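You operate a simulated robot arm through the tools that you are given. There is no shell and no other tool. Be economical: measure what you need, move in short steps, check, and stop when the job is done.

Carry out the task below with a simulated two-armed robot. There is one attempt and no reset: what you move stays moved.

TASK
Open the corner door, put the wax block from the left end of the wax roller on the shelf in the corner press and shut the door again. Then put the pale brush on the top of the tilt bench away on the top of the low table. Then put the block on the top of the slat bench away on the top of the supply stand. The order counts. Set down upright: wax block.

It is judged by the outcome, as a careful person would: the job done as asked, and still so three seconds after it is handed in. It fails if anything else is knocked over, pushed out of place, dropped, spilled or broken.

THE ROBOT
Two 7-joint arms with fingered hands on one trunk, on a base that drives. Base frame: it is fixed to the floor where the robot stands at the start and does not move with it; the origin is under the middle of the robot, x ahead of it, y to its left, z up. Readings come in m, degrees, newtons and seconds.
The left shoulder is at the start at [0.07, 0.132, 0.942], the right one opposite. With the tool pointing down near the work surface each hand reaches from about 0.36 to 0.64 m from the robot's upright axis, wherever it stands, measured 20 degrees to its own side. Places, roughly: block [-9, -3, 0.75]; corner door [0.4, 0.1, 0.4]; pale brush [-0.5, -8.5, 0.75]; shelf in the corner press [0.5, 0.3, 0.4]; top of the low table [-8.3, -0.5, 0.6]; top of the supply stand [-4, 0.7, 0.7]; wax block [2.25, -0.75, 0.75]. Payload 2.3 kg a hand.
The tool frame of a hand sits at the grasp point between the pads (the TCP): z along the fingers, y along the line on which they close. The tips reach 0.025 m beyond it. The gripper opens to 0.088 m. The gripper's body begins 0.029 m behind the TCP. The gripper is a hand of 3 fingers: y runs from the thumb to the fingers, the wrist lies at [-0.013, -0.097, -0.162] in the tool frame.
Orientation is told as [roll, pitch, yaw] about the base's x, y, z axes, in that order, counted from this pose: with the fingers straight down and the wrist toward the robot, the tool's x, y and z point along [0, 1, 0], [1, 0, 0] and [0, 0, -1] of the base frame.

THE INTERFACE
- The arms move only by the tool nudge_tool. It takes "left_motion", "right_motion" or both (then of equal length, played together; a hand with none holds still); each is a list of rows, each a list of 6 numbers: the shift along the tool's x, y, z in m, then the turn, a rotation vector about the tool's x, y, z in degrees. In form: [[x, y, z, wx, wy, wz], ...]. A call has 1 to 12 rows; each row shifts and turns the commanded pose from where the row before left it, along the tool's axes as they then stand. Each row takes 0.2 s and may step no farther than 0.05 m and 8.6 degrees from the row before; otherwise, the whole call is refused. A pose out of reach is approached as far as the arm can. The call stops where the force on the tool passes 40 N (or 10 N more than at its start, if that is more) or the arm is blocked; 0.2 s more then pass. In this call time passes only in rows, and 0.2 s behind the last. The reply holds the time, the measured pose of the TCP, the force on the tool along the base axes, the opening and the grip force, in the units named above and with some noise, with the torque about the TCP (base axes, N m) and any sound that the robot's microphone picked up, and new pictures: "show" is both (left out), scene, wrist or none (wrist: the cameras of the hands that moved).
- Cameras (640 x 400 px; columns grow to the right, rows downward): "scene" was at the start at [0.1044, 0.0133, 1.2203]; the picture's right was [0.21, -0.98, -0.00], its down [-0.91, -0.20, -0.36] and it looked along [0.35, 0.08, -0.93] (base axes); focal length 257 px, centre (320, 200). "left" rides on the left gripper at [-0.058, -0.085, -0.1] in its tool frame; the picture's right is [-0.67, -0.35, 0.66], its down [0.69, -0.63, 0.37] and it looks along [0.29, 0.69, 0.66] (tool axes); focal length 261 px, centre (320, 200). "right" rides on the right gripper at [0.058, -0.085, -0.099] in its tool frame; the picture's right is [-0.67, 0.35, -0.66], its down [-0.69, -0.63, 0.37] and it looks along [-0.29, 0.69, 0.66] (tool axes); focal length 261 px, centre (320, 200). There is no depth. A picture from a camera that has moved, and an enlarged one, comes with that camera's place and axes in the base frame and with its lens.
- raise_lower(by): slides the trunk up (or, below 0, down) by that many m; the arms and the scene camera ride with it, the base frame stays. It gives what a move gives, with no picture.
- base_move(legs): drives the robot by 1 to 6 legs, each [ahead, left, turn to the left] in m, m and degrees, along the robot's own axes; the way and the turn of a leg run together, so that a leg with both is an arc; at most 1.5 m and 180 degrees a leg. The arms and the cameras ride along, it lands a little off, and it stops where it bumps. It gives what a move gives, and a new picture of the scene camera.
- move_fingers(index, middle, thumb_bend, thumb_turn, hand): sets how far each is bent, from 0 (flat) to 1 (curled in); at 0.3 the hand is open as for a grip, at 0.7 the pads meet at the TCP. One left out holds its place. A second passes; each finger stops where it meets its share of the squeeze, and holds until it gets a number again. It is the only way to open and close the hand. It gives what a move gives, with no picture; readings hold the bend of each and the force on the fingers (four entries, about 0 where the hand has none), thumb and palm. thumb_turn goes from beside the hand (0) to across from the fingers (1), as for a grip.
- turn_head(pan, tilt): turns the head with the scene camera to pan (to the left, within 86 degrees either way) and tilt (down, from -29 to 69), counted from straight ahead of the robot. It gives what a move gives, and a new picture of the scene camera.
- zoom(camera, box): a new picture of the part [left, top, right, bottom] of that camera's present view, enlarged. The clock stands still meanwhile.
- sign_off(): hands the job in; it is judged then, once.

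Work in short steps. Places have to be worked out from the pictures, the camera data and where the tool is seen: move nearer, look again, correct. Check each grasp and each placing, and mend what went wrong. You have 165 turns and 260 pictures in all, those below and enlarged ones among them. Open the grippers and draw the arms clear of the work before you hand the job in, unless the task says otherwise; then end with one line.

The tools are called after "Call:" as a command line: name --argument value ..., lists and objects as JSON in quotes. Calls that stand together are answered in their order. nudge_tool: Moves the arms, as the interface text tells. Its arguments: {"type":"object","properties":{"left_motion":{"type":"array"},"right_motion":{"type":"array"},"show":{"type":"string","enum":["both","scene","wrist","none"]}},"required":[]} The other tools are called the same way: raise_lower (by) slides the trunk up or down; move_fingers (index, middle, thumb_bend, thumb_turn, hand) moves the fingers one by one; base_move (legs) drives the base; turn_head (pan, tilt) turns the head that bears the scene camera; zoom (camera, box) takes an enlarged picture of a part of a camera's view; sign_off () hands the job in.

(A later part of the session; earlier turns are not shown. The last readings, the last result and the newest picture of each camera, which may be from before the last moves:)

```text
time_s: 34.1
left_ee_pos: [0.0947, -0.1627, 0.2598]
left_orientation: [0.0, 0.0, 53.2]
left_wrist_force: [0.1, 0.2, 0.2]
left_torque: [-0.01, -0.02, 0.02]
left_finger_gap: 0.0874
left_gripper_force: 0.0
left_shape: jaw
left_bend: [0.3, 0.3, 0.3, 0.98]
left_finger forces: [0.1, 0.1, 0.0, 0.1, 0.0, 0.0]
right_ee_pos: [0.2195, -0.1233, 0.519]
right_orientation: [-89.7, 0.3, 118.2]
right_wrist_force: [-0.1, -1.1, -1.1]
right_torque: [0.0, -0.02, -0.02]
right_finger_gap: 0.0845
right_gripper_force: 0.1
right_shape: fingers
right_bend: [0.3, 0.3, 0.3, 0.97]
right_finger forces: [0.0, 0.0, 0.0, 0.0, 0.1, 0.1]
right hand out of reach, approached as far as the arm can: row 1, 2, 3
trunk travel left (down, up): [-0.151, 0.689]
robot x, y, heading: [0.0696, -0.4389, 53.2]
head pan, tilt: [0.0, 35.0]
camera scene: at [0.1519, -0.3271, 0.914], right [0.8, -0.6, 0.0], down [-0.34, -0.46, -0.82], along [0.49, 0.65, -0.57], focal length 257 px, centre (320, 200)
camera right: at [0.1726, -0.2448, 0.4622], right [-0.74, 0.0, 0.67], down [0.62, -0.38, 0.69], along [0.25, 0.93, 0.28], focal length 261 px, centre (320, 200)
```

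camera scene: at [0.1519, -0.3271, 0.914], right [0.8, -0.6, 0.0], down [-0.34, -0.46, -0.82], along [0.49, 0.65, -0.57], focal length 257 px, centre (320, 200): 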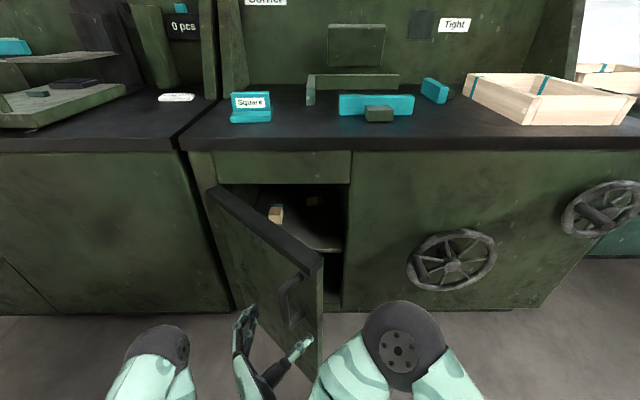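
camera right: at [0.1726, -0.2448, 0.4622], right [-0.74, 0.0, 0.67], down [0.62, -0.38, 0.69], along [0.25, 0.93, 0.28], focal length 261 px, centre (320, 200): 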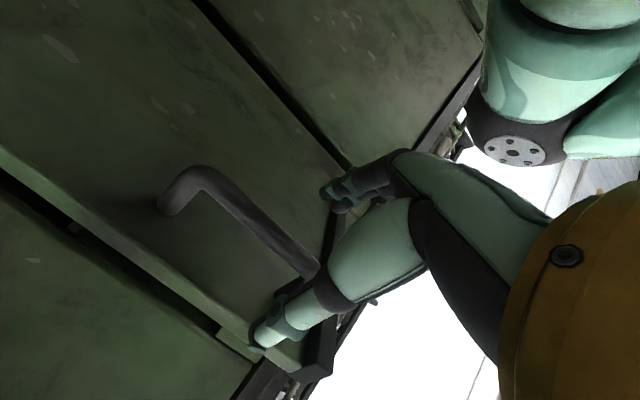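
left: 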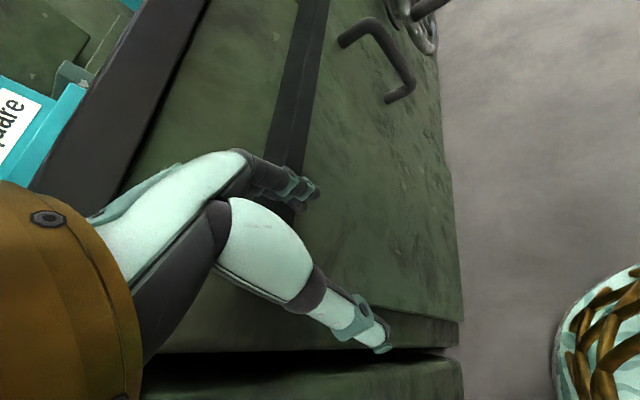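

I back the base 12 cm for room, then swing the hand to the right of the door's free edge while turning it straight again.

Call:
base_move --legs '[[-0.12, 0, 0]]'

Call:
nudge_tool --right_motion '[[0, -0.04, 0, -5, 0, 0], [0, -0.045, 0, -5, 0, 0], [0, -0.045, 0, -5, 0, 0], [0, -0.045, 0.02, -5, 0, 0], [0, -0.03, 0.04, -5, 0, 0]]' --show "both"

```text
time_s: 35.4
left_ee_pos: [0.0207, -0.2589, 0.2599]
left_orientation: [0.1, 0.0, 53.3]
left_wrist_force: [0.1, 0.4, 0.2]
left_torque: [0.01, 0.0, -0.01]
left_finger_gap: 0.0875
left_gripper_force: 0.0
left_shape: jaw
left_bend: [0.3, 0.3, 0.3, 0.98]
left_finger forces: [0.0, 0.0, 0.1, 0.1, 0.0, 0.1]
right_ee_pos: [0.1461, -0.2189, 0.5202]
right_orientation: [-89.8, 0.4, 118.4]
right_wrist_force: [-0.6, 0.1, -0.2]
right_torque: [0.01, 0.0, -0.04]
right_finger_gap: 0.0846
right_gripper_force: 0.0
right_shape: fingers
right_bend: [0.3, 0.3, 0.3, 0.97]
right_finger forces: [0.0, 0.0, 0.0, 0.1, 0.1, 0.0]
trunk travel left (down, up): [-0.151, 0.689]
robot x, y, heading: [-0.0065, -0.5375, 53.3]
head pan, tilt: [0.0, 35.0]
camera scene: at [0.0795, -0.4229, 0.914], right [0.8, -0.6, 0.0], down [-0.34, -0.46, -0.82], along [0.49, 0.66, -0.57], focal length 257 px, centre (320, 200)
```

scene: 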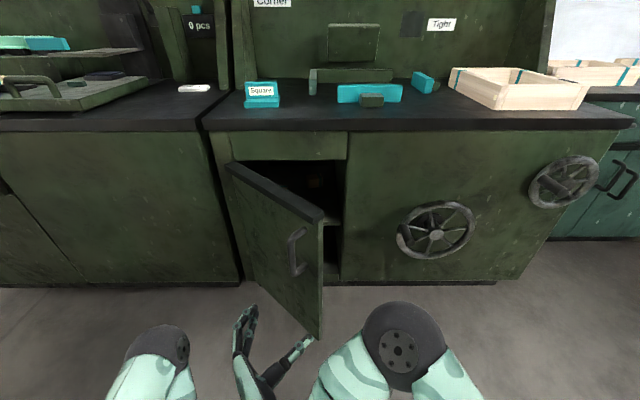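

```text
time_s: 36.5
left_ee_pos: [0.0217, -0.2583, 0.2605]
left_orientation: [-0.1, 0.0, 53.2]
left_wrist_force: [0.0, -0.2, -0.7]
left_torque: [-0.01, 0.01, 0.0]
left_finger_gap: 0.0875
left_gripper_force: 0.1
left_shape: jaw
left_bend: [0.3, 0.3, 0.3, 0.98]
left_finger forces: [0.0, 0.1, 0.1, 0.0, 0.0, 0.1]
right_ee_pos: [0.3067, -0.2453, 0.4841]
right_orientation: [-89.5, 0.2, 143.5]
right_wrist_force: [0.0, -0.4, 0.5]
right_torque: [0.02, 0.02, 0.01]
right_finger_gap: 0.0846
right_gripper_force: 0.0
right_shape: fingers
right_bend: [0.3, 0.3, 0.3, 0.97]
right_finger forces: [0.0, 0.1, 0.0, 0.0, 0.0, 0.0]
right hand out of reach, approached as far as the arm can: row 2, 3, 4
trunk travel left (down, up): [-0.151, 0.689]
robot x, y, heading: [-0.0009, -0.5363, 53.3]
head pan, tilt: [0.0, 35.0]
camera scene: at [0.0798, -0.4229, 0.9139], right [0.8, -0.6, 0.0], down [-0.34, -0.46, -0.82], along [0.49, 0.66, -0.57], focal length 257 px, centre (320, 200)
camera right: at [0.3176, -0.3749, 0.4269], right [-0.67, -0.31, 0.67], down [0.73, -0.07, 0.68], along [-0.16, 0.95, 0.28], focal length 261 px, centre (320, 200)
```

scene: 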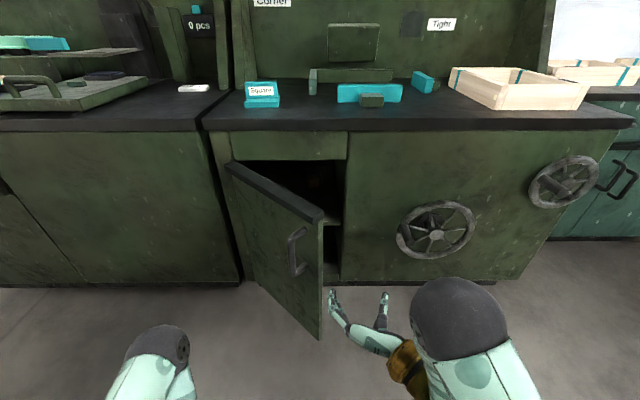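
right: 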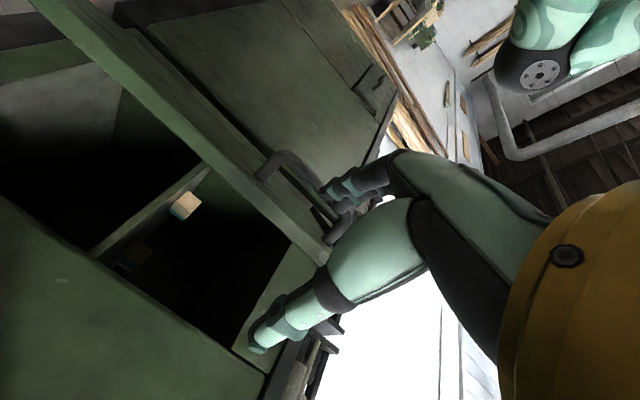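

I move a bit right, forward past the edge, then push left on the inner face.

Call:
nudge_tool --right_motion '[[0, -0.02, 0.03, 0, 0, 0], [0, -0.01, 0.045, 0, 0, 0], [0, 0, 0.045, 0, 0, 0], [0, 0, 0.045, 0, 0, 0], [0, 0.03, 0.02, 0, 0, 0]]' --show "scene"

Call:
nudge_tool --right_motion '[[0, 0.04, 0, 0, 0, 0], [0, 0.04, 0, 0, 0, 0], [0, 0.04, 0, 0, 0, 0], [0, 0.04, 0, 0, 0, 0]]' --show "both"

```text
time_s: 37.8
left_ee_pos: [0.021, -0.2579, 0.2601]
left_orientation: [0.1, 0.0, 53.2]
left_wrist_force: [0.2, -0.4, -0.3]
left_torque: [0.0, 0.0, 0.02]
left_finger_gap: 0.0875
left_gripper_force: 0.0
left_shape: jaw
left_bend: [0.3, 0.3, 0.3, 0.98]
left_finger forces: [0.0, 0.0, 0.0, 0.1, 0.0, 0.0]
right_ee_pos: [0.4186, -0.099, 0.4801]
right_orientation: [-89.6, 0.2, 143.3]
right_wrist_force: [0.1, -0.8, 1.0]
right_torque: [0.0, 0.02, -0.02]
right_finger_gap: 0.0847
right_gripper_force: 0.0
right_shape: fingers
right_bend: [0.3, 0.3, 0.3, 0.97]
right_finger forces: [0.0, 0.1, 0.0, 0.0, 0.0, 0.0]
trunk travel left (down, up): [-0.151, 0.689]
robot x, y, heading: [-0.003, -0.5361, 53.0]
head pan, tilt: [0.0, 35.0]
camera scene: at [0.0796, -0.4228, 0.9139], right [0.8, -0.6, 0.0], down [-0.34, -0.46, -0.82], along [0.49, 0.66, -0.57], focal length 257 px, centre (320, 200)
```

scene: 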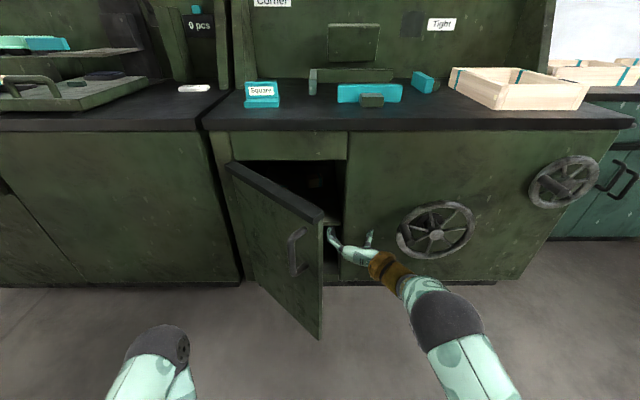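

```text
time_s: 38.8
left_ee_pos: [0.0214, -0.2578, 0.2596]
left_orientation: [0.0, 0.0, 53.3]
left_wrist_force: [-0.4, -0.4, -0.5]
left_torque: [-0.02, 0.0, 0.02]
left_finger_gap: 0.0877
left_gripper_force: 0.1
left_shape: jaw
left_bend: [0.3, 0.3, 0.3, 0.98]
left_finger forces: [0.0, 0.0, 0.0, 0.1, 0.0, 0.0]
right_ee_pos: [0.2927, -0.0012, 0.48]
right_orientation: [-89.5, 0.3, 143.3]
right_wrist_force: [-1.0, 1.1, 0.7]
right_torque: [-0.02, 0.02, 0.02]
right_finger_gap: 0.0847
right_gripper_force: 0.1
right_shape: fingers
right_bend: [0.3, 0.3, 0.3, 0.97]
right_finger forces: [0.0, 0.0, 0.0, 0.0, 0.0, 0.0]
trunk travel left (down, up): [-0.151, 0.689]
robot x, y, heading: [-0.0025, -0.5329, 53.4]
head pan, tilt: [0.0, 35.0]
camera scene: at [0.0794, -0.4226, 0.914], right [0.8, -0.6, 0.0], down [-0.34, -0.46, -0.82], along [0.49, 0.66, -0.57], focal length 257 px, centre (320, 200)
camera right: at [0.3031, -0.1313, 0.422], right [-0.67, -0.31, 0.67], down [0.72, -0.08, 0.69], along [-0.16, 0.95, 0.28], focal length 261 px, centre (320, 200)
```

scene: 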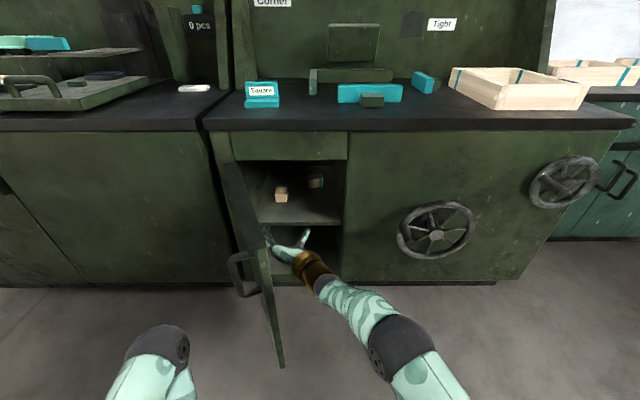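
right: 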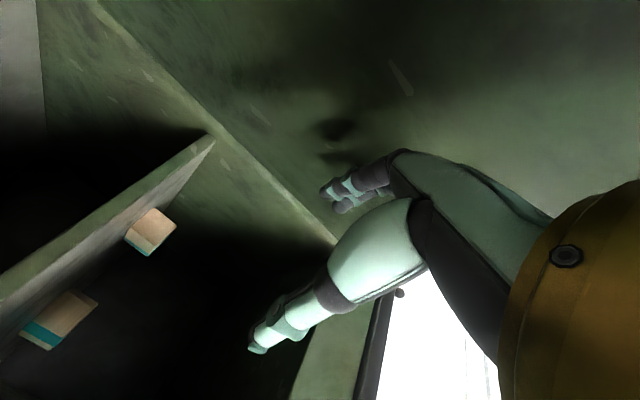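

The door is at about 80°. I push 12 cm further left to open it past 100°.

Call:
nudge_tool --right_motion '[[0, 0.04, 0, 0, 0, 0], [0, 0.04, -0.005, 0, 0, 0], [0, 0.03, -0.01, 0, 0, 0]]' --show "both"

```text
time_s: 39.5
left_ee_pos: [0.0216, -0.2579, 0.2596]
left_orientation: [0.0, 0.0, 53.4]
left_wrist_force: [0.2, 0.0, 0.1]
left_torque: [-0.01, 0.01, 0.0]
left_finger_gap: 0.0878
left_gripper_force: 0.0
left_shape: jaw
left_bend: [0.3, 0.3, 0.3, 0.98]
left_finger forces: [0.0, 0.1, 0.1, 0.1, 0.1, 0.0]
right_ee_pos: [0.2337, 0.0273, 0.4815]
right_orientation: [-89.6, 0.4, 143.4]
right_wrist_force: [0.1, 0.2, 0.1]
right_torque: [0.02, 0.0, -0.01]
right_finger_gap: 0.0846
right_gripper_force: 0.0
right_shape: fingers
right_bend: [0.3, 0.3, 0.3, 0.98]
right_finger forces: [0.0, 0.0, 0.1, 0.0, 0.0, 0.0]
right hand out of reach, approached as far as the arm can: row 2, 3
trunk travel left (down, up): [-0.151, 0.689]
robot x, y, heading: [-0.0035, -0.5371, 53.4]
head pan, tilt: [0.0, 35.0]
camera scene: at [0.0796, -0.4228, 0.9139], right [0.8, -0.6, 0.0], down [-0.34, -0.46, -0.82], along [0.49, 0.66, -0.57], focal length 257 px, centre (320, 200)
camera right: at [0.2434, -0.1024, 0.4244], right [-0.67, -0.31, 0.67], down [0.72, -0.08, 0.69], along [-0.16, 0.95, 0.28], focal length 261 px, centre (320, 200)
```

scene: 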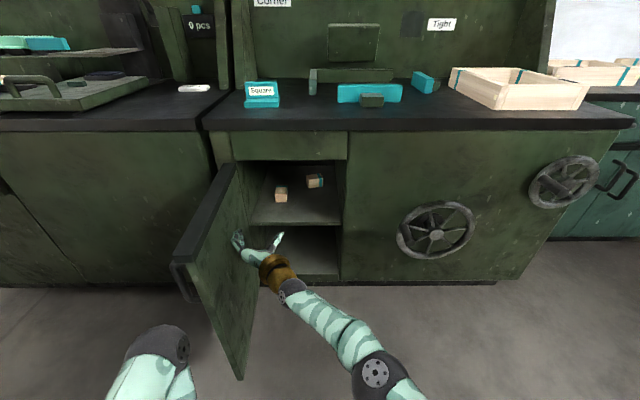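
right: 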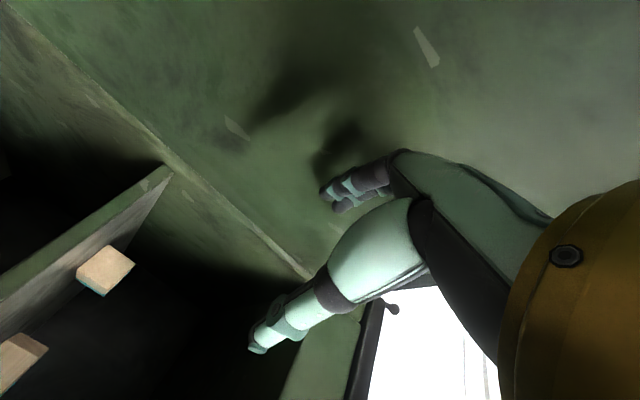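

The door is wide open (~100°). The shelf lies at z≈0.39 with two small blocks; the front right (u≈0.30, v≈0.42) is free. I withdraw the hand.

Call:
nudge_tool --right_motion '[[0, -0.045, 0, 0, 0, 0], [0, -0.045, -0.01, 0, 0, 0], [0, -0.045, -0.04, 0, 0, 0], [0, -0.04, -0.045, 0, 0, 0], [0, -0.02, -0.045, 0, 0, 0], [0, 0, -0.045, 0, 0, 0]]' --show "none"

Call:
base_move --legs '[[-0.2, -0.1, 0], [0, -0.6, 0]]'

Call:
raise_lower --by 0.4

Call:
turn_head --pan -25 --tilt 25

```text
refused: row 3 steps farther than a row can; nothing moved
```

```text
time_s: 42.4
left_ee_pos: [0.0652, -0.5241, 0.2598]
left_orientation: [0.0, 0.0, 61.6]
left_wrist_force: [0.8, -1.0, -0.6]
left_torque: [-0.03, -0.03, -0.03]
left_finger_gap: 0.0878
left_gripper_force: 0.2
left_shape: jaw
left_bend: [0.3, 0.3, 0.3, 0.98]
left_finger forces: [0.0, 0.1, 0.0, 0.1, 0.1, 0.0]
right_ee_pos: [0.2347, -0.211, 0.4816]
right_orientation: [-89.6, 0.3, 151.7]
right_wrist_force: [0.6, 0.3, -0.2]
right_torque: [-0.03, -0.01, 0.01]
right_finger_gap: 0.0847
right_gripper_force: 0.0
right_shape: fingers
right_bend: [0.3, 0.3, 0.3, 0.98]
right_finger forces: [0.0, 0.0, 0.1, 0.0, 0.0, 0.1]
trunk travel left (down, up): [-0.151, 0.689]
robot x, y, heading: [0.0832, -0.7994, 61.6]
head pan, tilt: [0.0, 35.0]
stopped in leg 2: the robot was blocked; the commanded pose is now the measured one
camera scene: at [0.1471, -0.6784, 0.9139], right [0.88, -0.48, 0.0], down [-0.27, -0.5, -0.82], along [0.39, 0.72, -0.57], focal length 257 px, centre (320, 200)
```

scene: 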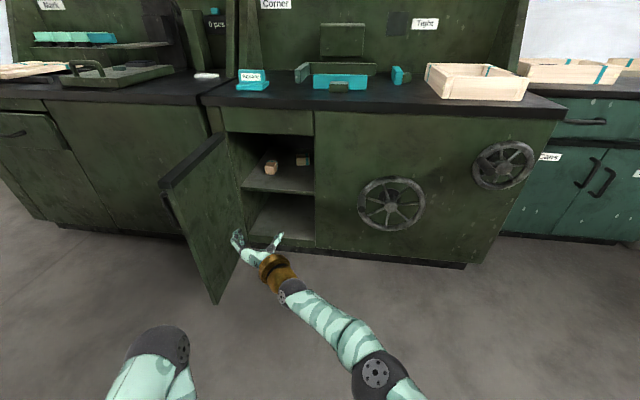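

```text
time_s: 46.3
left_ee_pos: [0.0672, -0.5244, 0.6602]
left_orientation: [0.1, 0.0, 61.5]
left_wrist_force: [-0.8, 0.2, 0.1]
left_torque: [0.0, 0.0, 0.02]
left_finger_gap: 0.0878
left_gripper_force: 0.0
left_shape: jaw
left_bend: [0.3, 0.3, 0.3, 0.98]
left_finger forces: [0.0, 0.0, 0.0, 0.1, 0.0, 0.1]
right_ee_pos: [0.2356, -0.2102, 0.8814]
right_orientation: [-89.6, 0.3, 151.5]
right_wrist_force: [-0.8, -1.0, -0.3]
right_torque: [-0.02, 0.01, 0.0]
right_finger_gap: 0.0847
right_gripper_force: 0.0
right_shape: fingers
right_bend: [0.3, 0.3, 0.3, 0.98]
right_finger forces: [0.1, 0.0, 0.1, 0.0, 0.0, 0.1]
trunk travel left (down, up): [-0.551, 0.289]
robot x, y, heading: [0.0834, -0.8028, 61.4]
head pan, tilt: [0.0, 35.0]
```

```text
time_s: 47.1
left_ee_pos: [0.0661, -0.5235, 0.6593]
left_orientation: [0.0, -0.1, 61.6]
left_wrist_force: [-0.5, -0.9, 0.0]
left_torque: [-0.02, -0.01, 0.03]
left_finger_gap: 0.0876
left_gripper_force: 0.1
left_shape: jaw
left_bend: [0.3, 0.3, 0.3, 0.98]
left_finger forces: [0.0, 0.0, 0.0, 0.0, 0.0, 0.0]
right_ee_pos: [0.2349, -0.2111, 0.882]
right_orientation: [-89.5, 0.4, 151.5]
right_wrist_force: [-0.3, 0.2, -0.2]
right_torque: [-0.02, -0.02, 0.02]
right_finger_gap: 0.0847
right_gripper_force: 0.1
right_shape: fingers
right_bend: [0.3, 0.3, 0.3, 0.98]
right_finger forces: [0.0, 0.0, 0.0, 0.0, 0.0, 0.0]
trunk travel left (down, up): [-0.551, 0.289]
robot x, y, heading: [0.0829, -0.8006, 61.2]
head pan, tilt: [-25.0, 25.0]
camera scene: at [0.1794, -0.7008, 1.3297], right [0.59, -0.8, 0.0], down [-0.34, -0.25, -0.91], along [0.73, 0.54, -0.42], focal length 257 px, centre (320, 200)
```

scene: 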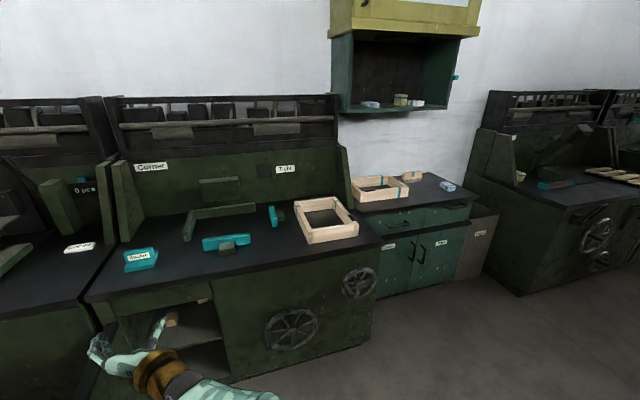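

The withdraw call was refused and the base then bumped something behind, likely the P31 table. I check whether anything there was disturbed.

Call:
turn_head --pan -86 --tilt 55

```text
time_s: 48.5
left_ee_pos: [0.067, -0.5236, 0.6596]
left_orientation: [0.0, 0.1, 61.5]
left_wrist_force: [-0.2, 0.4, 0.2]
left_torque: [0.01, 0.01, -0.02]
left_finger_gap: 0.0874
left_gripper_force: 0.0
left_shape: jaw
left_bend: [0.3, 0.3, 0.3, 0.98]
left_finger forces: [0.0, 0.1, 0.0, 0.1, 0.0, 0.0]
right_ee_pos: [0.2354, -0.2119, 0.882]
right_orientation: [-89.6, 0.3, 151.5]
right_wrist_force: [-1.1, -0.4, 0.7]
right_torque: [0.04, -0.03, -0.03]
right_finger_gap: 0.085
right_gripper_force: 0.1
right_shape: fingers
right_bend: [0.3, 0.3, 0.3, 0.98]
right_finger forces: [0.0, 0.1, 0.0, 0.0, 0.1, 0.0]
trunk travel left (down, up): [-0.551, 0.289]
robot x, y, heading: [0.0855, -0.8037, 61.3]
head pan, tilt: [-85.9, 55.0]
camera scene: at [0.171, -0.7855, 1.2858], right [-0.41, -0.91, 0.0], down [-0.75, 0.34, -0.57], along [0.52, -0.24, -0.82], focal length 257 px, centre (320, 200)
```

scene: 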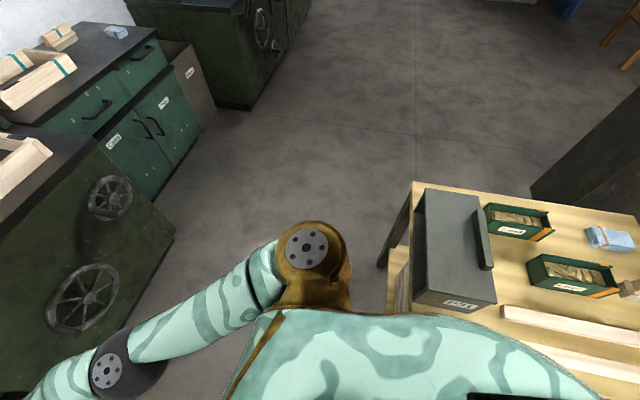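

The table and its things look undisturbed; I only touched it. I now retract the right hand toward my right side before driving.

Call:
nudge_tool --right_motion '[[0, -0.038, -0.028, 0, 0, 0], [0, -0.038, -0.028, 0, 0, 0], [0, -0.038, -0.028, 0, 0, 0], [0, -0.038, -0.028, 0, 0, 0], [0, -0.038, -0.028, 0, 0, 0], [0, -0.038, -0.028, 0, 0, 0], [0, -0.038, -0.028, 0, 0, 0], [0, -0.038, -0.028, 0, 0, 0]]' --show "none"

```text
time_s: 50.3
left_ee_pos: [0.0669, -0.5254, 0.66]
left_orientation: [0.2, 0.0, 61.4]
left_wrist_force: [0.8, 0.0, 0.5]
left_torque: [-0.01, 0.01, -0.02]
left_finger_gap: 0.0877
left_gripper_force: 0.0
left_shape: jaw
left_bend: [0.3, 0.3, 0.3, 0.98]
left_finger forces: [0.0, 0.0, 0.0, 0.0, 0.0, 0.1]
right_ee_pos: [0.4007, -0.555, 0.8869]
right_orientation: [-89.7, 0.1, 151.6]
right_wrist_force: [0.2, 0.0, 0.2]
right_torque: [0.04, -0.03, -0.01]
right_finger_gap: 0.0846
right_gripper_force: 0.0
right_shape: fingers
right_bend: [0.3, 0.3, 0.3, 0.98]
right_finger forces: [0.0, 0.0, 0.1, 0.0, 0.1, 0.0]
trunk travel left (down, up): [-0.551, 0.289]
robot x, y, heading: [0.0844, -0.7963, 61.5]
head pan, tilt: [-85.9, 55.0]
```

I drive forward clear of the table, then sidestep right along the bench.

Call:
base_move --legs '[[0.22, 0, -8.5], [0, -1.0, 0]]'

Call:
turn_head --pan -20 --tilt 35

```text
time_s: 56.7
left_ee_pos: [1.0223, -0.9473, 0.6597]
left_orientation: [0.0, 0.0, 53.4]
left_wrist_force: [0.1, -0.7, 0.4]
left_torque: [0.0, 0.01, 0.01]
left_finger_gap: 0.0876
left_gripper_force: 0.2
left_shape: jaw
left_bend: [0.3, 0.3, 0.3, 0.98]
left_finger forces: [0.0, 0.0, 0.0, 0.0, 0.0, 0.0]
right_ee_pos: [1.3494, -1.0244, 0.8855]
right_orientation: [-89.7, 0.2, 143.6]
right_wrist_force: [0.0, 1.0, 0.9]
right_torque: [0.01, -0.05, 0.01]
right_finger_gap: 0.0848
right_gripper_force: 0.1
right_shape: fingers
right_bend: [0.3, 0.3, 0.3, 0.98]
right_finger forces: [0.0, 0.0, 0.0, 0.1, 0.1, 0.0]
trunk travel left (down, up): [-0.551, 0.289]
robot x, y, heading: [1.0016, -1.2236, 53.1]
head pan, tilt: [-85.9, 55.0]
camera scene: at [1.0897, -1.2215, 1.2857], right [-0.54, -0.84, 0.0], down [-0.69, 0.44, -0.57], along [0.48, -0.31, -0.82], focal length 257 px, centre (320, 200)
```

scene: 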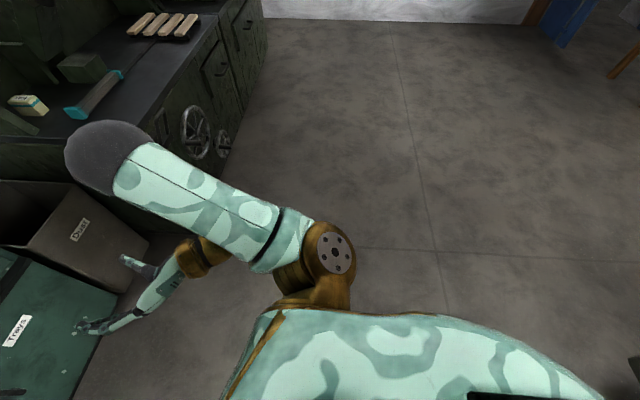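

```text
time_s: 58.1
left_ee_pos: [1.0236, -0.9487, 0.6599]
left_orientation: [0.1, 0.0, 53.3]
left_wrist_force: [-0.4, 0.2, 0.2]
left_torque: [-0.01, 0.03, -0.03]
left_finger_gap: 0.0875
left_gripper_force: 0.1
left_shape: jaw
left_bend: [0.3, 0.3, 0.3, 0.98]
left_finger forces: [0.0, 0.0, 0.1, 0.0, 0.0, 0.0]
right_ee_pos: [1.3503, -1.0241, 0.8875]
right_orientation: [-89.6, 0.2, 143.5]
right_wrist_force: [0.0, 0.2, 0.1]
right_torque: [-0.01, 0.02, 0.01]
right_finger_gap: 0.0845
right_gripper_force: 0.0
right_shape: fingers
right_bend: [0.3, 0.3, 0.3, 0.98]
right_finger forces: [0.1, 0.0, 0.0, 0.0, 0.1, 0.0]
trunk travel left (down, up): [-0.551, 0.289]
robot x, y, heading: [0.9968, -1.222, 53.5]
head pan, tilt: [-20.0, 35.0]
camera scene: at [1.1027, -1.1343, 1.3139], right [0.55, -0.84, 0.0], down [-0.48, -0.31, -0.82], along [0.69, 0.45, -0.57], focal length 257 px, centre (320, 200)
```

scene: 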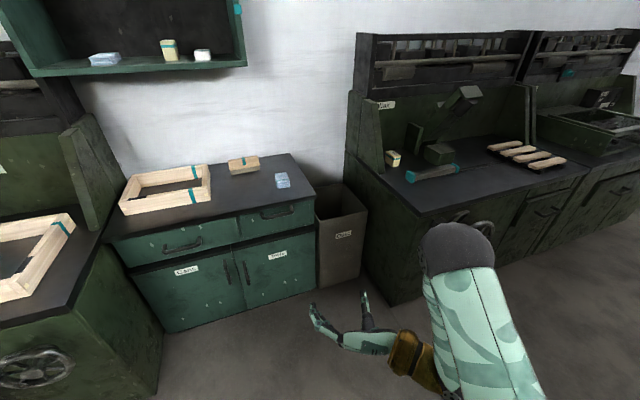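

Call:
zoom --camera "scene" --box '[340, 80, 600, 243]'

```text
2.45 times, centred on (470, 162) of scene
camera zoom: at [1.1027, -1.1343, 1.3139], right [0.55, -0.84, 0.0], down [-0.48, -0.31, -0.82], along [0.69, 0.45, -0.57], focal length 630 px, centre (-48, 294)
```

zoom: 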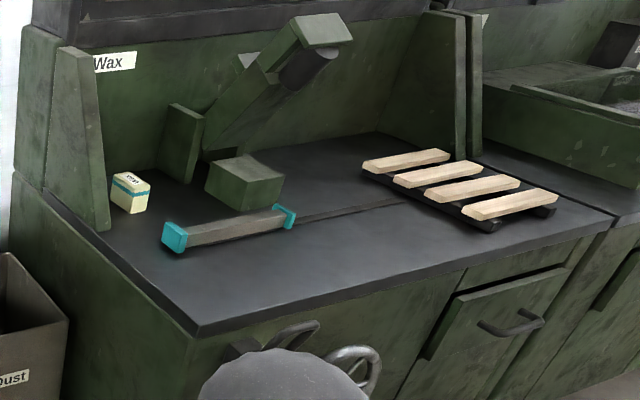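

The cream "WAX" block stands at the left end of the roller, near a side panel: I estimate u≈2.30, v≈0.73, counter z≈0.73. I drive into the recess near it and turn about 30° right for a closer look.

Call:
base_move --legs '[[0.35, -0.25, 0], [0, 0, -28]]'

Call:
turn_head --pan 0 --tilt 40

```text
time_s: 62.1
left_ee_pos: [1.5651, -0.8516, 0.6598]
left_orientation: [0.0, 0.1, 26.0]
left_wrist_force: [0.5, -0.5, 0.1]
left_torque: [0.03, -0.01, -0.01]
left_finger_gap: 0.0873
left_gripper_force: 0.0
left_shape: jaw
left_bend: [0.3, 0.3, 0.3, 0.98]
left_finger forces: [0.1, 0.0, 0.0, 0.1, 0.0, 0.0]
right_ee_pos: [1.8205, -1.0685, 0.8858]
right_orientation: [-89.7, 0.2, 116.1]
right_wrist_force: [0.2, 0.3, -0.4]
right_torque: [0.0, 0.02, -0.02]
right_finger_gap: 0.0847
right_gripper_force: 0.1
right_shape: fingers
right_bend: [0.3, 0.3, 0.3, 0.98]
right_finger forces: [0.0, 0.0, 0.1, 0.0, 0.1, 0.0]
trunk travel left (down, up): [-0.551, 0.289]
robot x, y, heading: [1.4171, -1.0857, 26.0]
head pan, tilt: [-20.0, 35.0]
camera scene: at [1.55, -1.0539, 1.314], right [0.1, -0.99, 0.0], down [-0.57, -0.06, -0.82], along [0.81, 0.09, -0.57], focal length 257 px, centre (320, 200)
```

scene: 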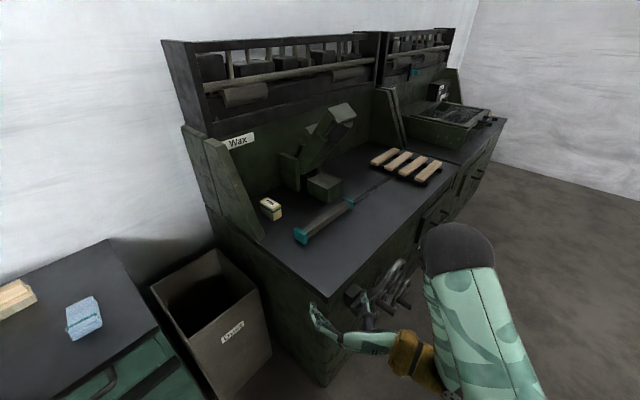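

```text
time_s: 63.0
left_ee_pos: [1.5659, -0.8507, 0.6589]
left_orientation: [0.0, 0.0, 25.9]
left_wrist_force: [-0.1, 1.4, 0.6]
left_torque: [0.02, 0.0, 0.02]
left_finger_gap: 0.088
left_gripper_force: 0.1
left_shape: jaw
left_bend: [0.3, 0.3, 0.3, 0.98]
left_finger forces: [0.0, 0.0, 0.0, 0.1, 0.0, 0.0]
right_ee_pos: [1.8204, -1.0685, 0.886]
right_orientation: [-89.7, 0.1, 116.1]
right_wrist_force: [-0.1, -0.2, 0.3]
right_torque: [0.01, -0.02, 0.01]
right_finger_gap: 0.0846
right_gripper_force: 0.0
right_shape: fingers
right_bend: [0.3, 0.3, 0.3, 0.98]
right_finger forces: [0.0, 0.0, 0.0, 0.0, 0.0, 0.0]
trunk travel left (down, up): [-0.551, 0.289]
robot x, y, heading: [1.4168, -1.0866, 26.2]
head pan, tilt: [0.0, 40.0]
camera scene: at [1.5389, -1.026, 1.3064], right [0.44, -0.9, 0.0], down [-0.58, -0.28, -0.77], along [0.69, 0.34, -0.64], focal length 257 px, centre (320, 200)
```

scene: 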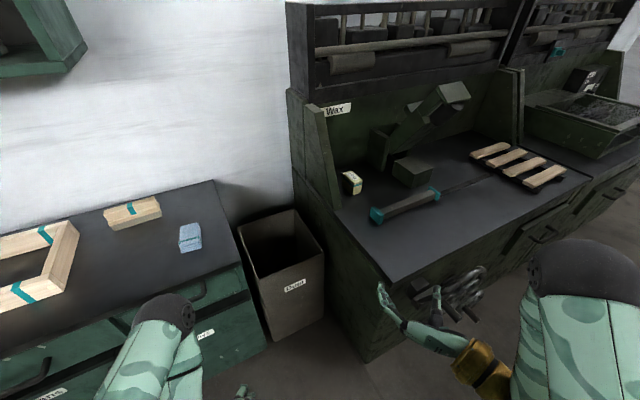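

Call:
zoom --camera "scene" --box '[300, 140, 460, 240]'

```text
4.00 times, centred on (380, 190) of scene
camera zoom: at [1.5389, -1.026, 1.3064], right [0.44, -0.9, 0.0], down [-0.58, -0.28, -0.77], along [0.69, 0.34, -0.64], focal length 1027 px, centre (80, 240)
```

zoom: 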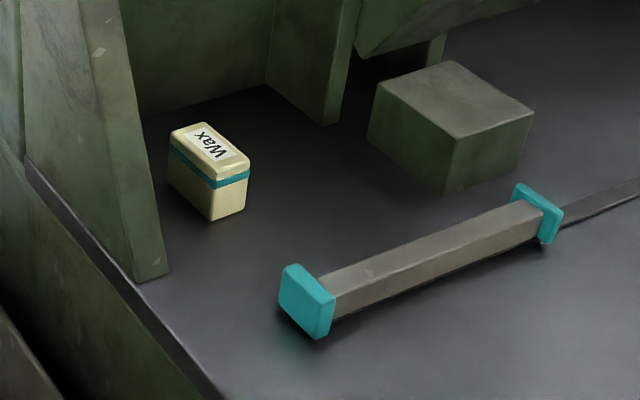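

Block footprint ≈0.064×0.037 m, 0.045 high, centre ≈ [2.272,-0.795], counter z≈0.725. I prepare the right hand (heading ≈47°, tilted down 25°), raised to pass over the roller.

Call:
nudge_tool --right_motion '[[-0.02, 0, 0, -7, 0, 0], [-0.02, 0, 0, -7, 0, 0], [-0.02, 0, 0, -7, 0, 0], [0, 0, 0, 0, 8.3, 0], [0, 0, 0, 0, 8.3, 0], [0, 0, 0, 0, 8.3, 0]]' --show "none"

Call:
raise_lower --by -0.08

Call:
base_move --legs '[[0.27, -0.068, 0]]'

```text
time_s: 64.4
left_ee_pos: [1.565, -0.8513, 0.6596]
left_orientation: [-0.1, 0.0, 26.1]
left_wrist_force: [-0.6, 0.1, -1.1]
left_torque: [0.01, 0.01, -0.02]
left_finger_gap: 0.0878
left_gripper_force: 0.1
left_shape: jaw
left_bend: [0.3, 0.3, 0.3, 0.98]
left_finger forces: [0.0, 0.0, 0.0, 0.1, 0.0, 0.1]
right_ee_pos: [1.8212, -1.0691, 0.9458]
right_orientation: [-64.7, 0.2, 137.3]
right_wrist_force: [-0.7, -0.1, -0.5]
right_torque: [0.01, 0.0, -0.04]
right_finger_gap: 0.0847
right_gripper_force: 0.1
right_shape: fingers
right_bend: [0.3, 0.3, 0.3, 0.98]
right_finger forces: [0.0, 0.0, 0.0, 0.1, 0.0, 0.1]
trunk travel left (down, up): [-0.551, 0.289]
robot x, y, heading: [1.4203, -1.0842, 25.7]
head pan, tilt: [0.0, 40.0]
```

```text
time_s: 65.5
left_ee_pos: [1.566, -0.8516, 0.5799]
left_orientation: [0.0, 0.0, 25.9]
left_wrist_force: [0.6, 0.1, -0.4]
left_torque: [0.01, -0.02, 0.03]
left_finger_gap: 0.0875
left_gripper_force: 0.1
left_shape: jaw
left_bend: [0.3, 0.3, 0.3, 0.98]
left_finger forces: [0.0, 0.0, 0.0, 0.0, 0.0, 0.0]
right_ee_pos: [1.8195, -1.0684, 0.8655]
right_orientation: [-64.6, 0.1, 137.2]
right_wrist_force: [0.2, -0.2, -0.1]
right_torque: [-0.04, 0.0, 0.01]
right_finger_gap: 0.0847
right_gripper_force: 0.1
right_shape: fingers
right_bend: [0.3, 0.3, 0.3, 0.98]
right_finger forces: [0.0, 0.1, 0.0, 0.0, 0.0, 0.1]
trunk travel left (down, up): [-0.471, 0.369]
robot x, y, heading: [1.4168, -1.0878, 26.0]
head pan, tilt: [0.0, 40.0]
```

```text
time_s: 67.5
left_ee_pos: [1.8443, -0.7893, 0.58]
left_orientation: [-0.1, 0.0, 26.4]
left_wrist_force: [-0.1, -0.1, -0.9]
left_torque: [0.03, 0.03, 0.0]
left_finger_gap: 0.0874
left_gripper_force: 0.1
left_shape: jaw
left_bend: [0.3, 0.3, 0.3, 0.98]
left_finger forces: [0.0, 0.0, 0.0, 0.0, 0.0, 0.0]
right_ee_pos: [2.1013, -1.0024, 0.8651]
right_orientation: [-64.7, 0.1, 137.6]
right_wrist_force: [-0.1, -0.8, -1.0]
right_torque: [0.0, 0.01, 0.02]
right_finger_gap: 0.0848
right_gripper_force: 0.0
right_shape: fingers
right_bend: [0.3, 0.3, 0.3, 0.98]
right_finger forces: [0.0, 0.1, 0.0, 0.0, 0.0, 0.0]
trunk travel left (down, up): [-0.471, 0.369]
robot x, y, heading: [1.698, -1.0237, 26.7]
head pan, tilt: [0.0, 40.0]
camera scene: at [1.8189, -0.9633, 1.2264], right [0.45, -0.9, 0.0], down [-0.58, -0.29, -0.77], along [0.69, 0.34, -0.64], focal length 257 px, centre (320, 200)
```

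scene: 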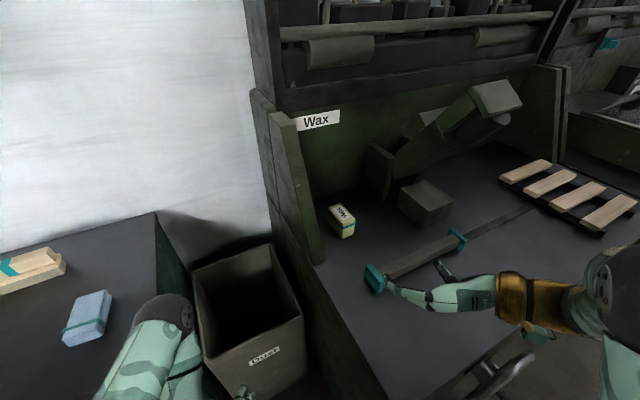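

No bump. I refine the block's position from this nearer view.

Call:
zoom --camera "scene" --box '[300, 180, 460, 280]'

Call:
zoom --camera "right" --box '[0, 0, 640, 400]'

```text
4.00 times, centred on (380, 230) of scene
camera zoom: at [1.8189, -0.9633, 1.2264], right [0.45, -0.9, 0.0], down [-0.58, -0.29, -0.77], along [0.69, 0.34, -0.64], focal length 1027 px, centre (80, 80)
```

zoom: 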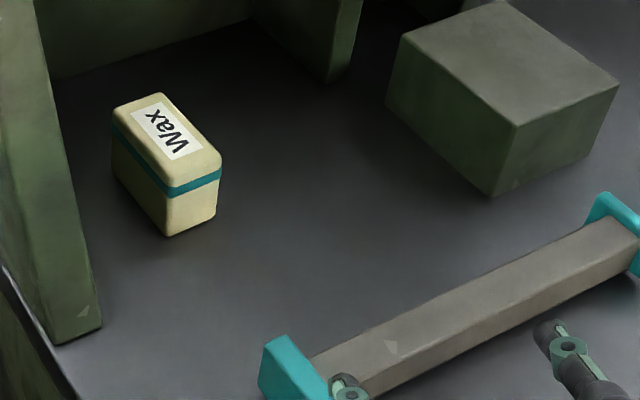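

```text
1.00 times, centred on (320, 200) of right (not enlarged: the box is as wide or as high as the picture)
camera zoom: at [2.0883, -1.1444, 0.8554], right [-0.47, 0.01, 0.89], down [0.88, 0.04, 0.46], along [-0.03, 1.0, -0.03], focal length 261 px, centre (320, 200)
```

zoom: 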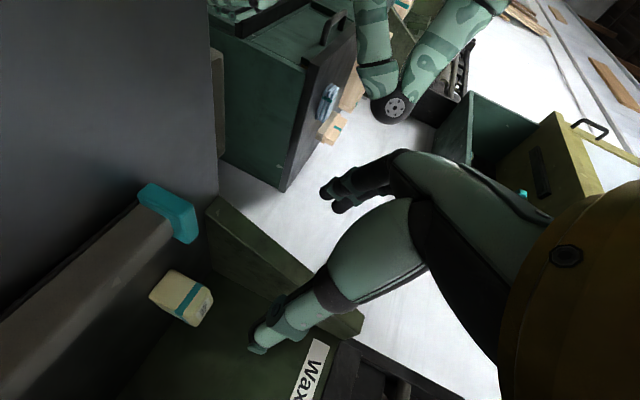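

Block centre ≈ [2.272,-0.803], its long axis at ~60°. I turn the base 20° left so the right shoulder comes nearer, for more reach.

Call:
base_move --legs '[[0, 0, 20]]'

```text
time_s: 69.0
left_ee_pos: [1.7544, -0.7539, 0.5797]
left_orientation: [-0.1, 0.0, 46.4]
left_wrist_force: [0.8, 0.6, -0.1]
left_torque: [0.03, -0.01, 0.01]
left_finger_gap: 0.0874
left_gripper_force: 0.1
left_shape: jaw
left_bend: [0.3, 0.3, 0.3, 0.98]
left_finger forces: [0.0, 0.0, 0.1, 0.1, 0.1, 0.0]
right_ee_pos: [2.0704, -0.8678, 0.8666]
right_orientation: [-64.7, 0.1, 157.8]
right_wrist_force: [0.1, -0.1, 0.2]
right_torque: [-0.02, -0.03, -0.03]
right_finger_gap: 0.0845
right_gripper_force: 0.1
right_shape: fingers
right_bend: [0.3, 0.3, 0.3, 0.98]
right_finger forces: [0.1, 0.1, 0.0, 0.1, 0.0, 0.0]
trunk travel left (down, up): [-0.471, 0.369]
robot x, y, heading: [1.696, -1.0229, 46.7]
head pan, tilt: [0.0, 40.0]
camera scene: at [1.7909, -0.9256, 1.2264], right [0.72, -0.69, 0.0], down [-0.44, -0.47, -0.77], along [0.53, 0.56, -0.64], focal length 257 px, centre (320, 200)
```

scene: 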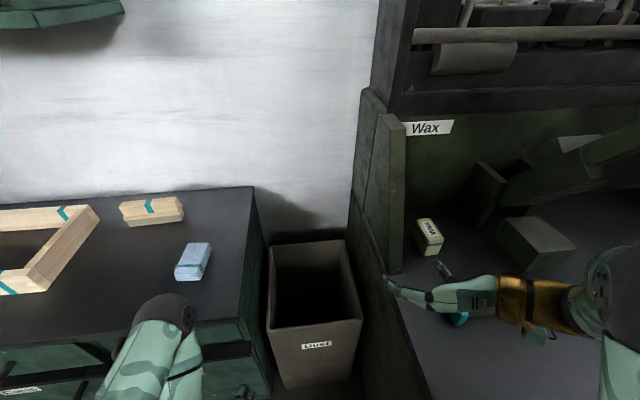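

I turn the hand to heading 55° and move it in front of the block at z≈0.82.

Call:
nudge_tool --right_motion '[[0, -0.03, 0, 5.9, 0, 2.75], [0, -0.03, 0, 5.9, 0, 2.75], [0.01, -0.034, 0.02, 0, 0, 0], [0.016, -0.034, 0.035, 0, 0, 0]]' --show "both"

```text
refused: row 4 steps farther than a row can; nothing moved
```

Call:
nudge_tool --right_motion '[[0, -0.03, 0, 5.9, 0, 2.75], [0, -0.03, 0, 5.9, 0, 2.75], [0.013, -0.034, 0.027, 0, 0, 0], [0.013, -0.034, 0.028, 0, 0, 0]]' --show "both"

Call:
zoom --camera "scene" --box '[360, 190, 520, 290]'

```text
time_s: 70.0
left_ee_pos: [1.7554, -0.7522, 0.5794]
left_orientation: [0.1, 0.0, 46.5]
left_wrist_force: [0.6, 0.4, -0.6]
left_torque: [-0.02, 0.03, 0.0]
left_finger_gap: 0.0874
left_gripper_force: 0.2
left_shape: jaw
left_bend: [0.3, 0.3, 0.3, 0.98]
left_finger forces: [0.1, 0.0, 0.0, 0.0, 0.0, 0.0]
right_ee_pos: [2.2066, -0.903, 0.8176]
right_orientation: [-64.7, 0.1, 144.6]
right_wrist_force: [-0.6, 0.3, -0.5]
right_torque: [0.01, 0.02, 0.01]
right_finger_gap: 0.0844
right_gripper_force: 0.0
right_shape: fingers
right_bend: [0.3, 0.3, 0.3, 0.98]
right_finger forces: [0.1, 0.0, 0.1, 0.0, 0.1, 0.1]
trunk travel left (down, up): [-0.471, 0.369]
robot x, y, heading: [1.6968, -1.0257, 46.3]
head pan, tilt: [0.0, 40.0]
camera scene: at [1.7922, -0.9259, 1.2263], right [0.72, -0.69, 0.0], down [-0.44, -0.47, -0.77], along [0.53, 0.56, -0.64], focal length 257 px, centre (320, 200)
camera right: at [2.2108, -1.0436, 0.8074], right [-0.46, -0.05, 0.89], down [0.87, 0.14, 0.46], along [-0.15, 0.99, -0.03], focal length 261 px, centre (320, 200)
```

scene: 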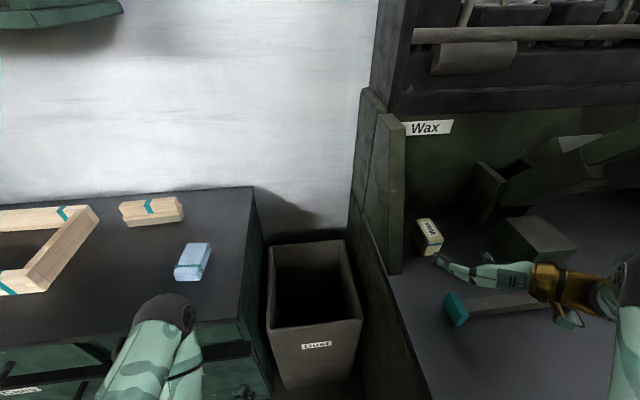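
right: 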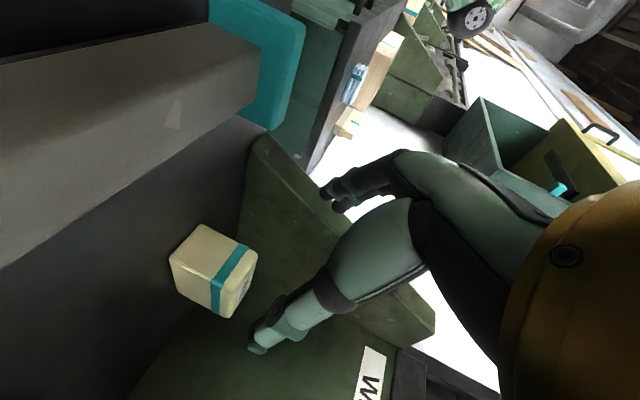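

```text
4.00 times, centred on (440, 240) of scene
camera zoom: at [1.7922, -0.9259, 1.2263], right [0.72, -0.69, 0.0], down [-0.44, -0.47, -0.77], along [0.53, 0.56, -0.64], focal length 1027 px, centre (-160, 40)
```

zoom: 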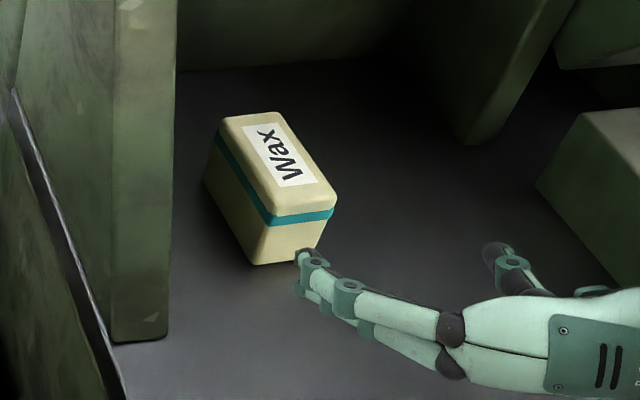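

Estimates agree: block centre ≈ [2.277,-0.799], aligned with my hand. I descend and advance 7 cm, then check.

Call:
nudge_tool --right_motion '[[0.0094, 0, 0.032, 0, 0, 0], [0.0094, 0, 0.032, 0, 0, 0], [0.0094, 0, 0.032, 0, 0, 0]]' --show "wrist"

Call:
zoom --camera "scene" --box '[360, 190, 520, 290]'

```text
time_s: 70.7
left_ee_pos: [1.7555, -0.7542, 0.5798]
left_orientation: [-0.1, -0.1, 46.5]
left_wrist_force: [-0.1, 0.3, 0.2]
left_torque: [0.03, 0.04, -0.04]
left_finger_gap: 0.0876
left_gripper_force: 0.0
left_shape: jaw
left_bend: [0.3, 0.3, 0.3, 0.98]
left_finger forces: [0.0, 0.0, 0.0, 0.0, 0.0, 0.0]
right_ee_pos: [2.2409, -0.8564, 0.7735]
right_orientation: [-64.9, 0.5, 144.5]
right_wrist_force: [-5.1, -2.8, 11.4]
right_torque: [-1.83, 0.06, -0.73]
right_finger_gap: 0.085
right_gripper_force: 0.0
right_shape: fingers
right_bend: [0.3, 0.3, 0.3, 0.98]
right_finger forces: [0.0, 0.1, 0.0, 0.0, 0.1, 0.0]
trunk travel left (down, up): [-0.471, 0.369]
robot x, y, heading: [1.698, -1.0216, 46.5]
head pan, tilt: [0.0, 40.0]
stopped in row 3 (right hand): the force on the tool passed its limit at 92 N (the readings are from after the stop); the commanded pose is now the measured one
camera right: at [2.2427, -0.9976, 0.7641], right [-0.47, -0.04, 0.88], down [0.87, 0.14, 0.47], along [-0.15, 0.99, -0.03], focal length 261 px, centre (320, 200)
```

right: 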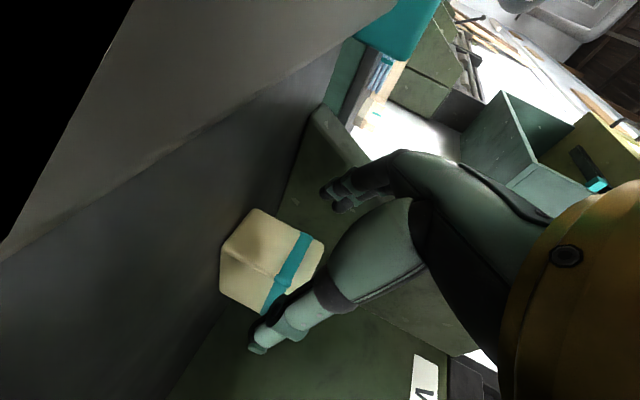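

```text
4.00 times, centred on (440, 240) of scene
camera zoom: at [1.7889, -0.9264, 1.2268], right [0.72, -0.69, 0.0], down [-0.44, -0.47, -0.77], along [0.53, 0.55, -0.64], focal length 1027 px, centre (-160, 40)
```

zoom: 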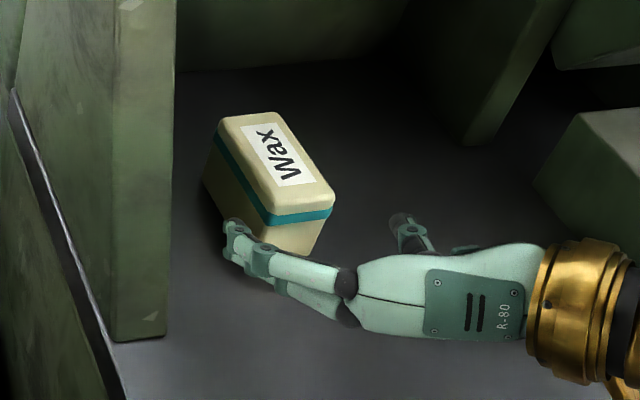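

Something other than the fingers took force (about 16 cm behind the TCP): wrist or forearm. I look at the whole scene.

Call:
turn_head --pan -45 --tilt 50

```text
time_s: 71.8
left_ee_pos: [1.7536, -0.753, 0.58]
left_orientation: [-0.1, -0.2, 46.4]
left_wrist_force: [-0.4, 0.5, -0.2]
left_torque: [0.0, 0.01, 0.0]
left_finger_gap: 0.0874
left_gripper_force: 0.1
left_shape: jaw
left_bend: [0.3, 0.3, 0.3, 0.98]
left_finger forces: [0.0, 0.0, 0.0, 0.0, 0.1, 0.0]
right_ee_pos: [2.2386, -0.8553, 0.7745]
right_orientation: [-64.8, 0.6, 144.5]
right_wrist_force: [2.0, -2.2, 14.8]
right_torque: [-2.3, -0.12, 0.32]
right_finger_gap: 0.0848
right_gripper_force: 0.1
right_shape: fingers
right_bend: [0.3, 0.3, 0.3, 0.98]
right_finger forces: [0.0, 0.1, 0.1, 0.0, 0.0, 0.0]
trunk travel left (down, up): [-0.471, 0.369]
robot x, y, heading: [1.6962, -1.0239, 46.5]
head pan, tilt: [-45.0, 50.0]
camera scene: at [1.8064, -0.9858, 1.2126], right [0.03, -1.0, 0.0], down [-0.76, -0.02, -0.65], along [0.64, 0.02, -0.76], focal length 257 px, centre (320, 200)
```

scene: 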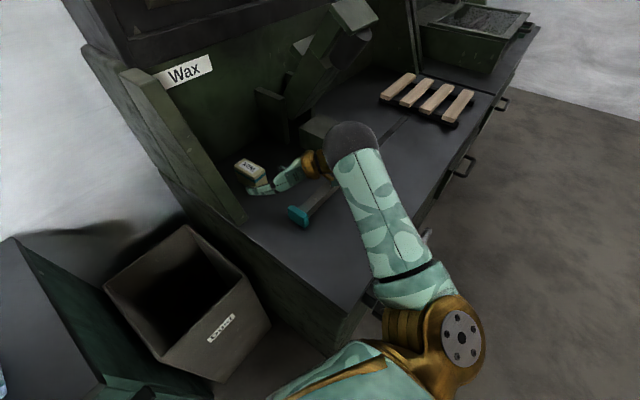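

The elbow/forearm appears to be low over the counter and touching. I lift the trunk 15 cm (hand rises with it) and look at the roller.

Call:
raise_lower --by 0.15

Call:
turn_head --pan -30 --tilt 45

```text
time_s: 73.6
left_ee_pos: [1.7568, -0.7523, 0.7304]
left_orientation: [0.1, 0.0, 46.4]
left_wrist_force: [0.5, 0.3, -0.1]
left_torque: [0.03, 0.0, 0.03]
left_finger_gap: 0.0878
left_gripper_force: 0.0
left_shape: jaw
left_bend: [0.3, 0.3, 0.3, 0.98]
left_finger forces: [0.0, 0.0, 0.0, 0.0, 0.0, 0.0]
right_ee_pos: [2.2404, -0.854, 0.9216]
right_orientation: [-64.9, 0.4, 144.5]
right_wrist_force: [-0.9, 0.1, 0.2]
right_torque: [0.01, 0.04, 0.0]
right_finger_gap: 0.0848
right_gripper_force: 0.0
right_shape: fingers
right_bend: [0.3, 0.3, 0.3, 0.98]
right_finger forces: [0.0, 0.0, 0.1, 0.0, 0.0, 0.0]
trunk travel left (down, up): [-0.621, 0.219]
robot x, y, heading: [1.6972, -1.0212, 46.4]
head pan, tilt: [-45.0, 50.0]
```

```text
time_s: 74.4
left_ee_pos: [1.7552, -0.7533, 0.7297]
left_orientation: [0.0, 0.1, 46.3]
left_wrist_force: [0.2, -0.9, -0.3]
left_torque: [0.02, 0.02, 0.0]
left_finger_gap: 0.0876
left_gripper_force: 0.0
left_shape: jaw
left_bend: [0.3, 0.3, 0.3, 0.98]
left_finger forces: [0.0, 0.1, 0.1, 0.1, 0.0, 0.0]
right_ee_pos: [2.2403, -0.8563, 0.9215]
right_orientation: [-64.8, 0.4, 144.5]
right_wrist_force: [0.2, 0.4, -0.8]
right_torque: [0.01, -0.01, 0.0]
right_finger_gap: 0.0848
right_gripper_force: 0.0
right_shape: fingers
right_bend: [0.3, 0.3, 0.3, 0.98]
right_finger forces: [0.0, 0.1, 0.0, 0.0, 0.0, 0.1]
trunk travel left (down, up): [-0.621, 0.219]
robot x, y, heading: [1.7015, -1.0241, 46.2]
head pan, tilt: [-30.0, 45.0]
camera scene: at [1.8107, -0.9645, 1.3691], right [0.28, -0.96, 0.0], down [-0.68, -0.2, -0.71], along [0.68, 0.2, -0.71], focal length 257 px, centre (320, 200)
```

scene: 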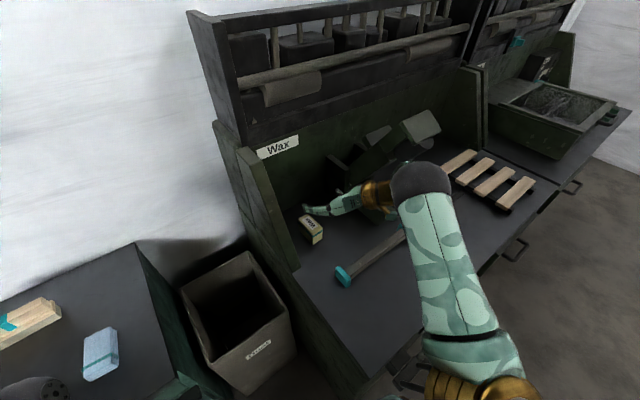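

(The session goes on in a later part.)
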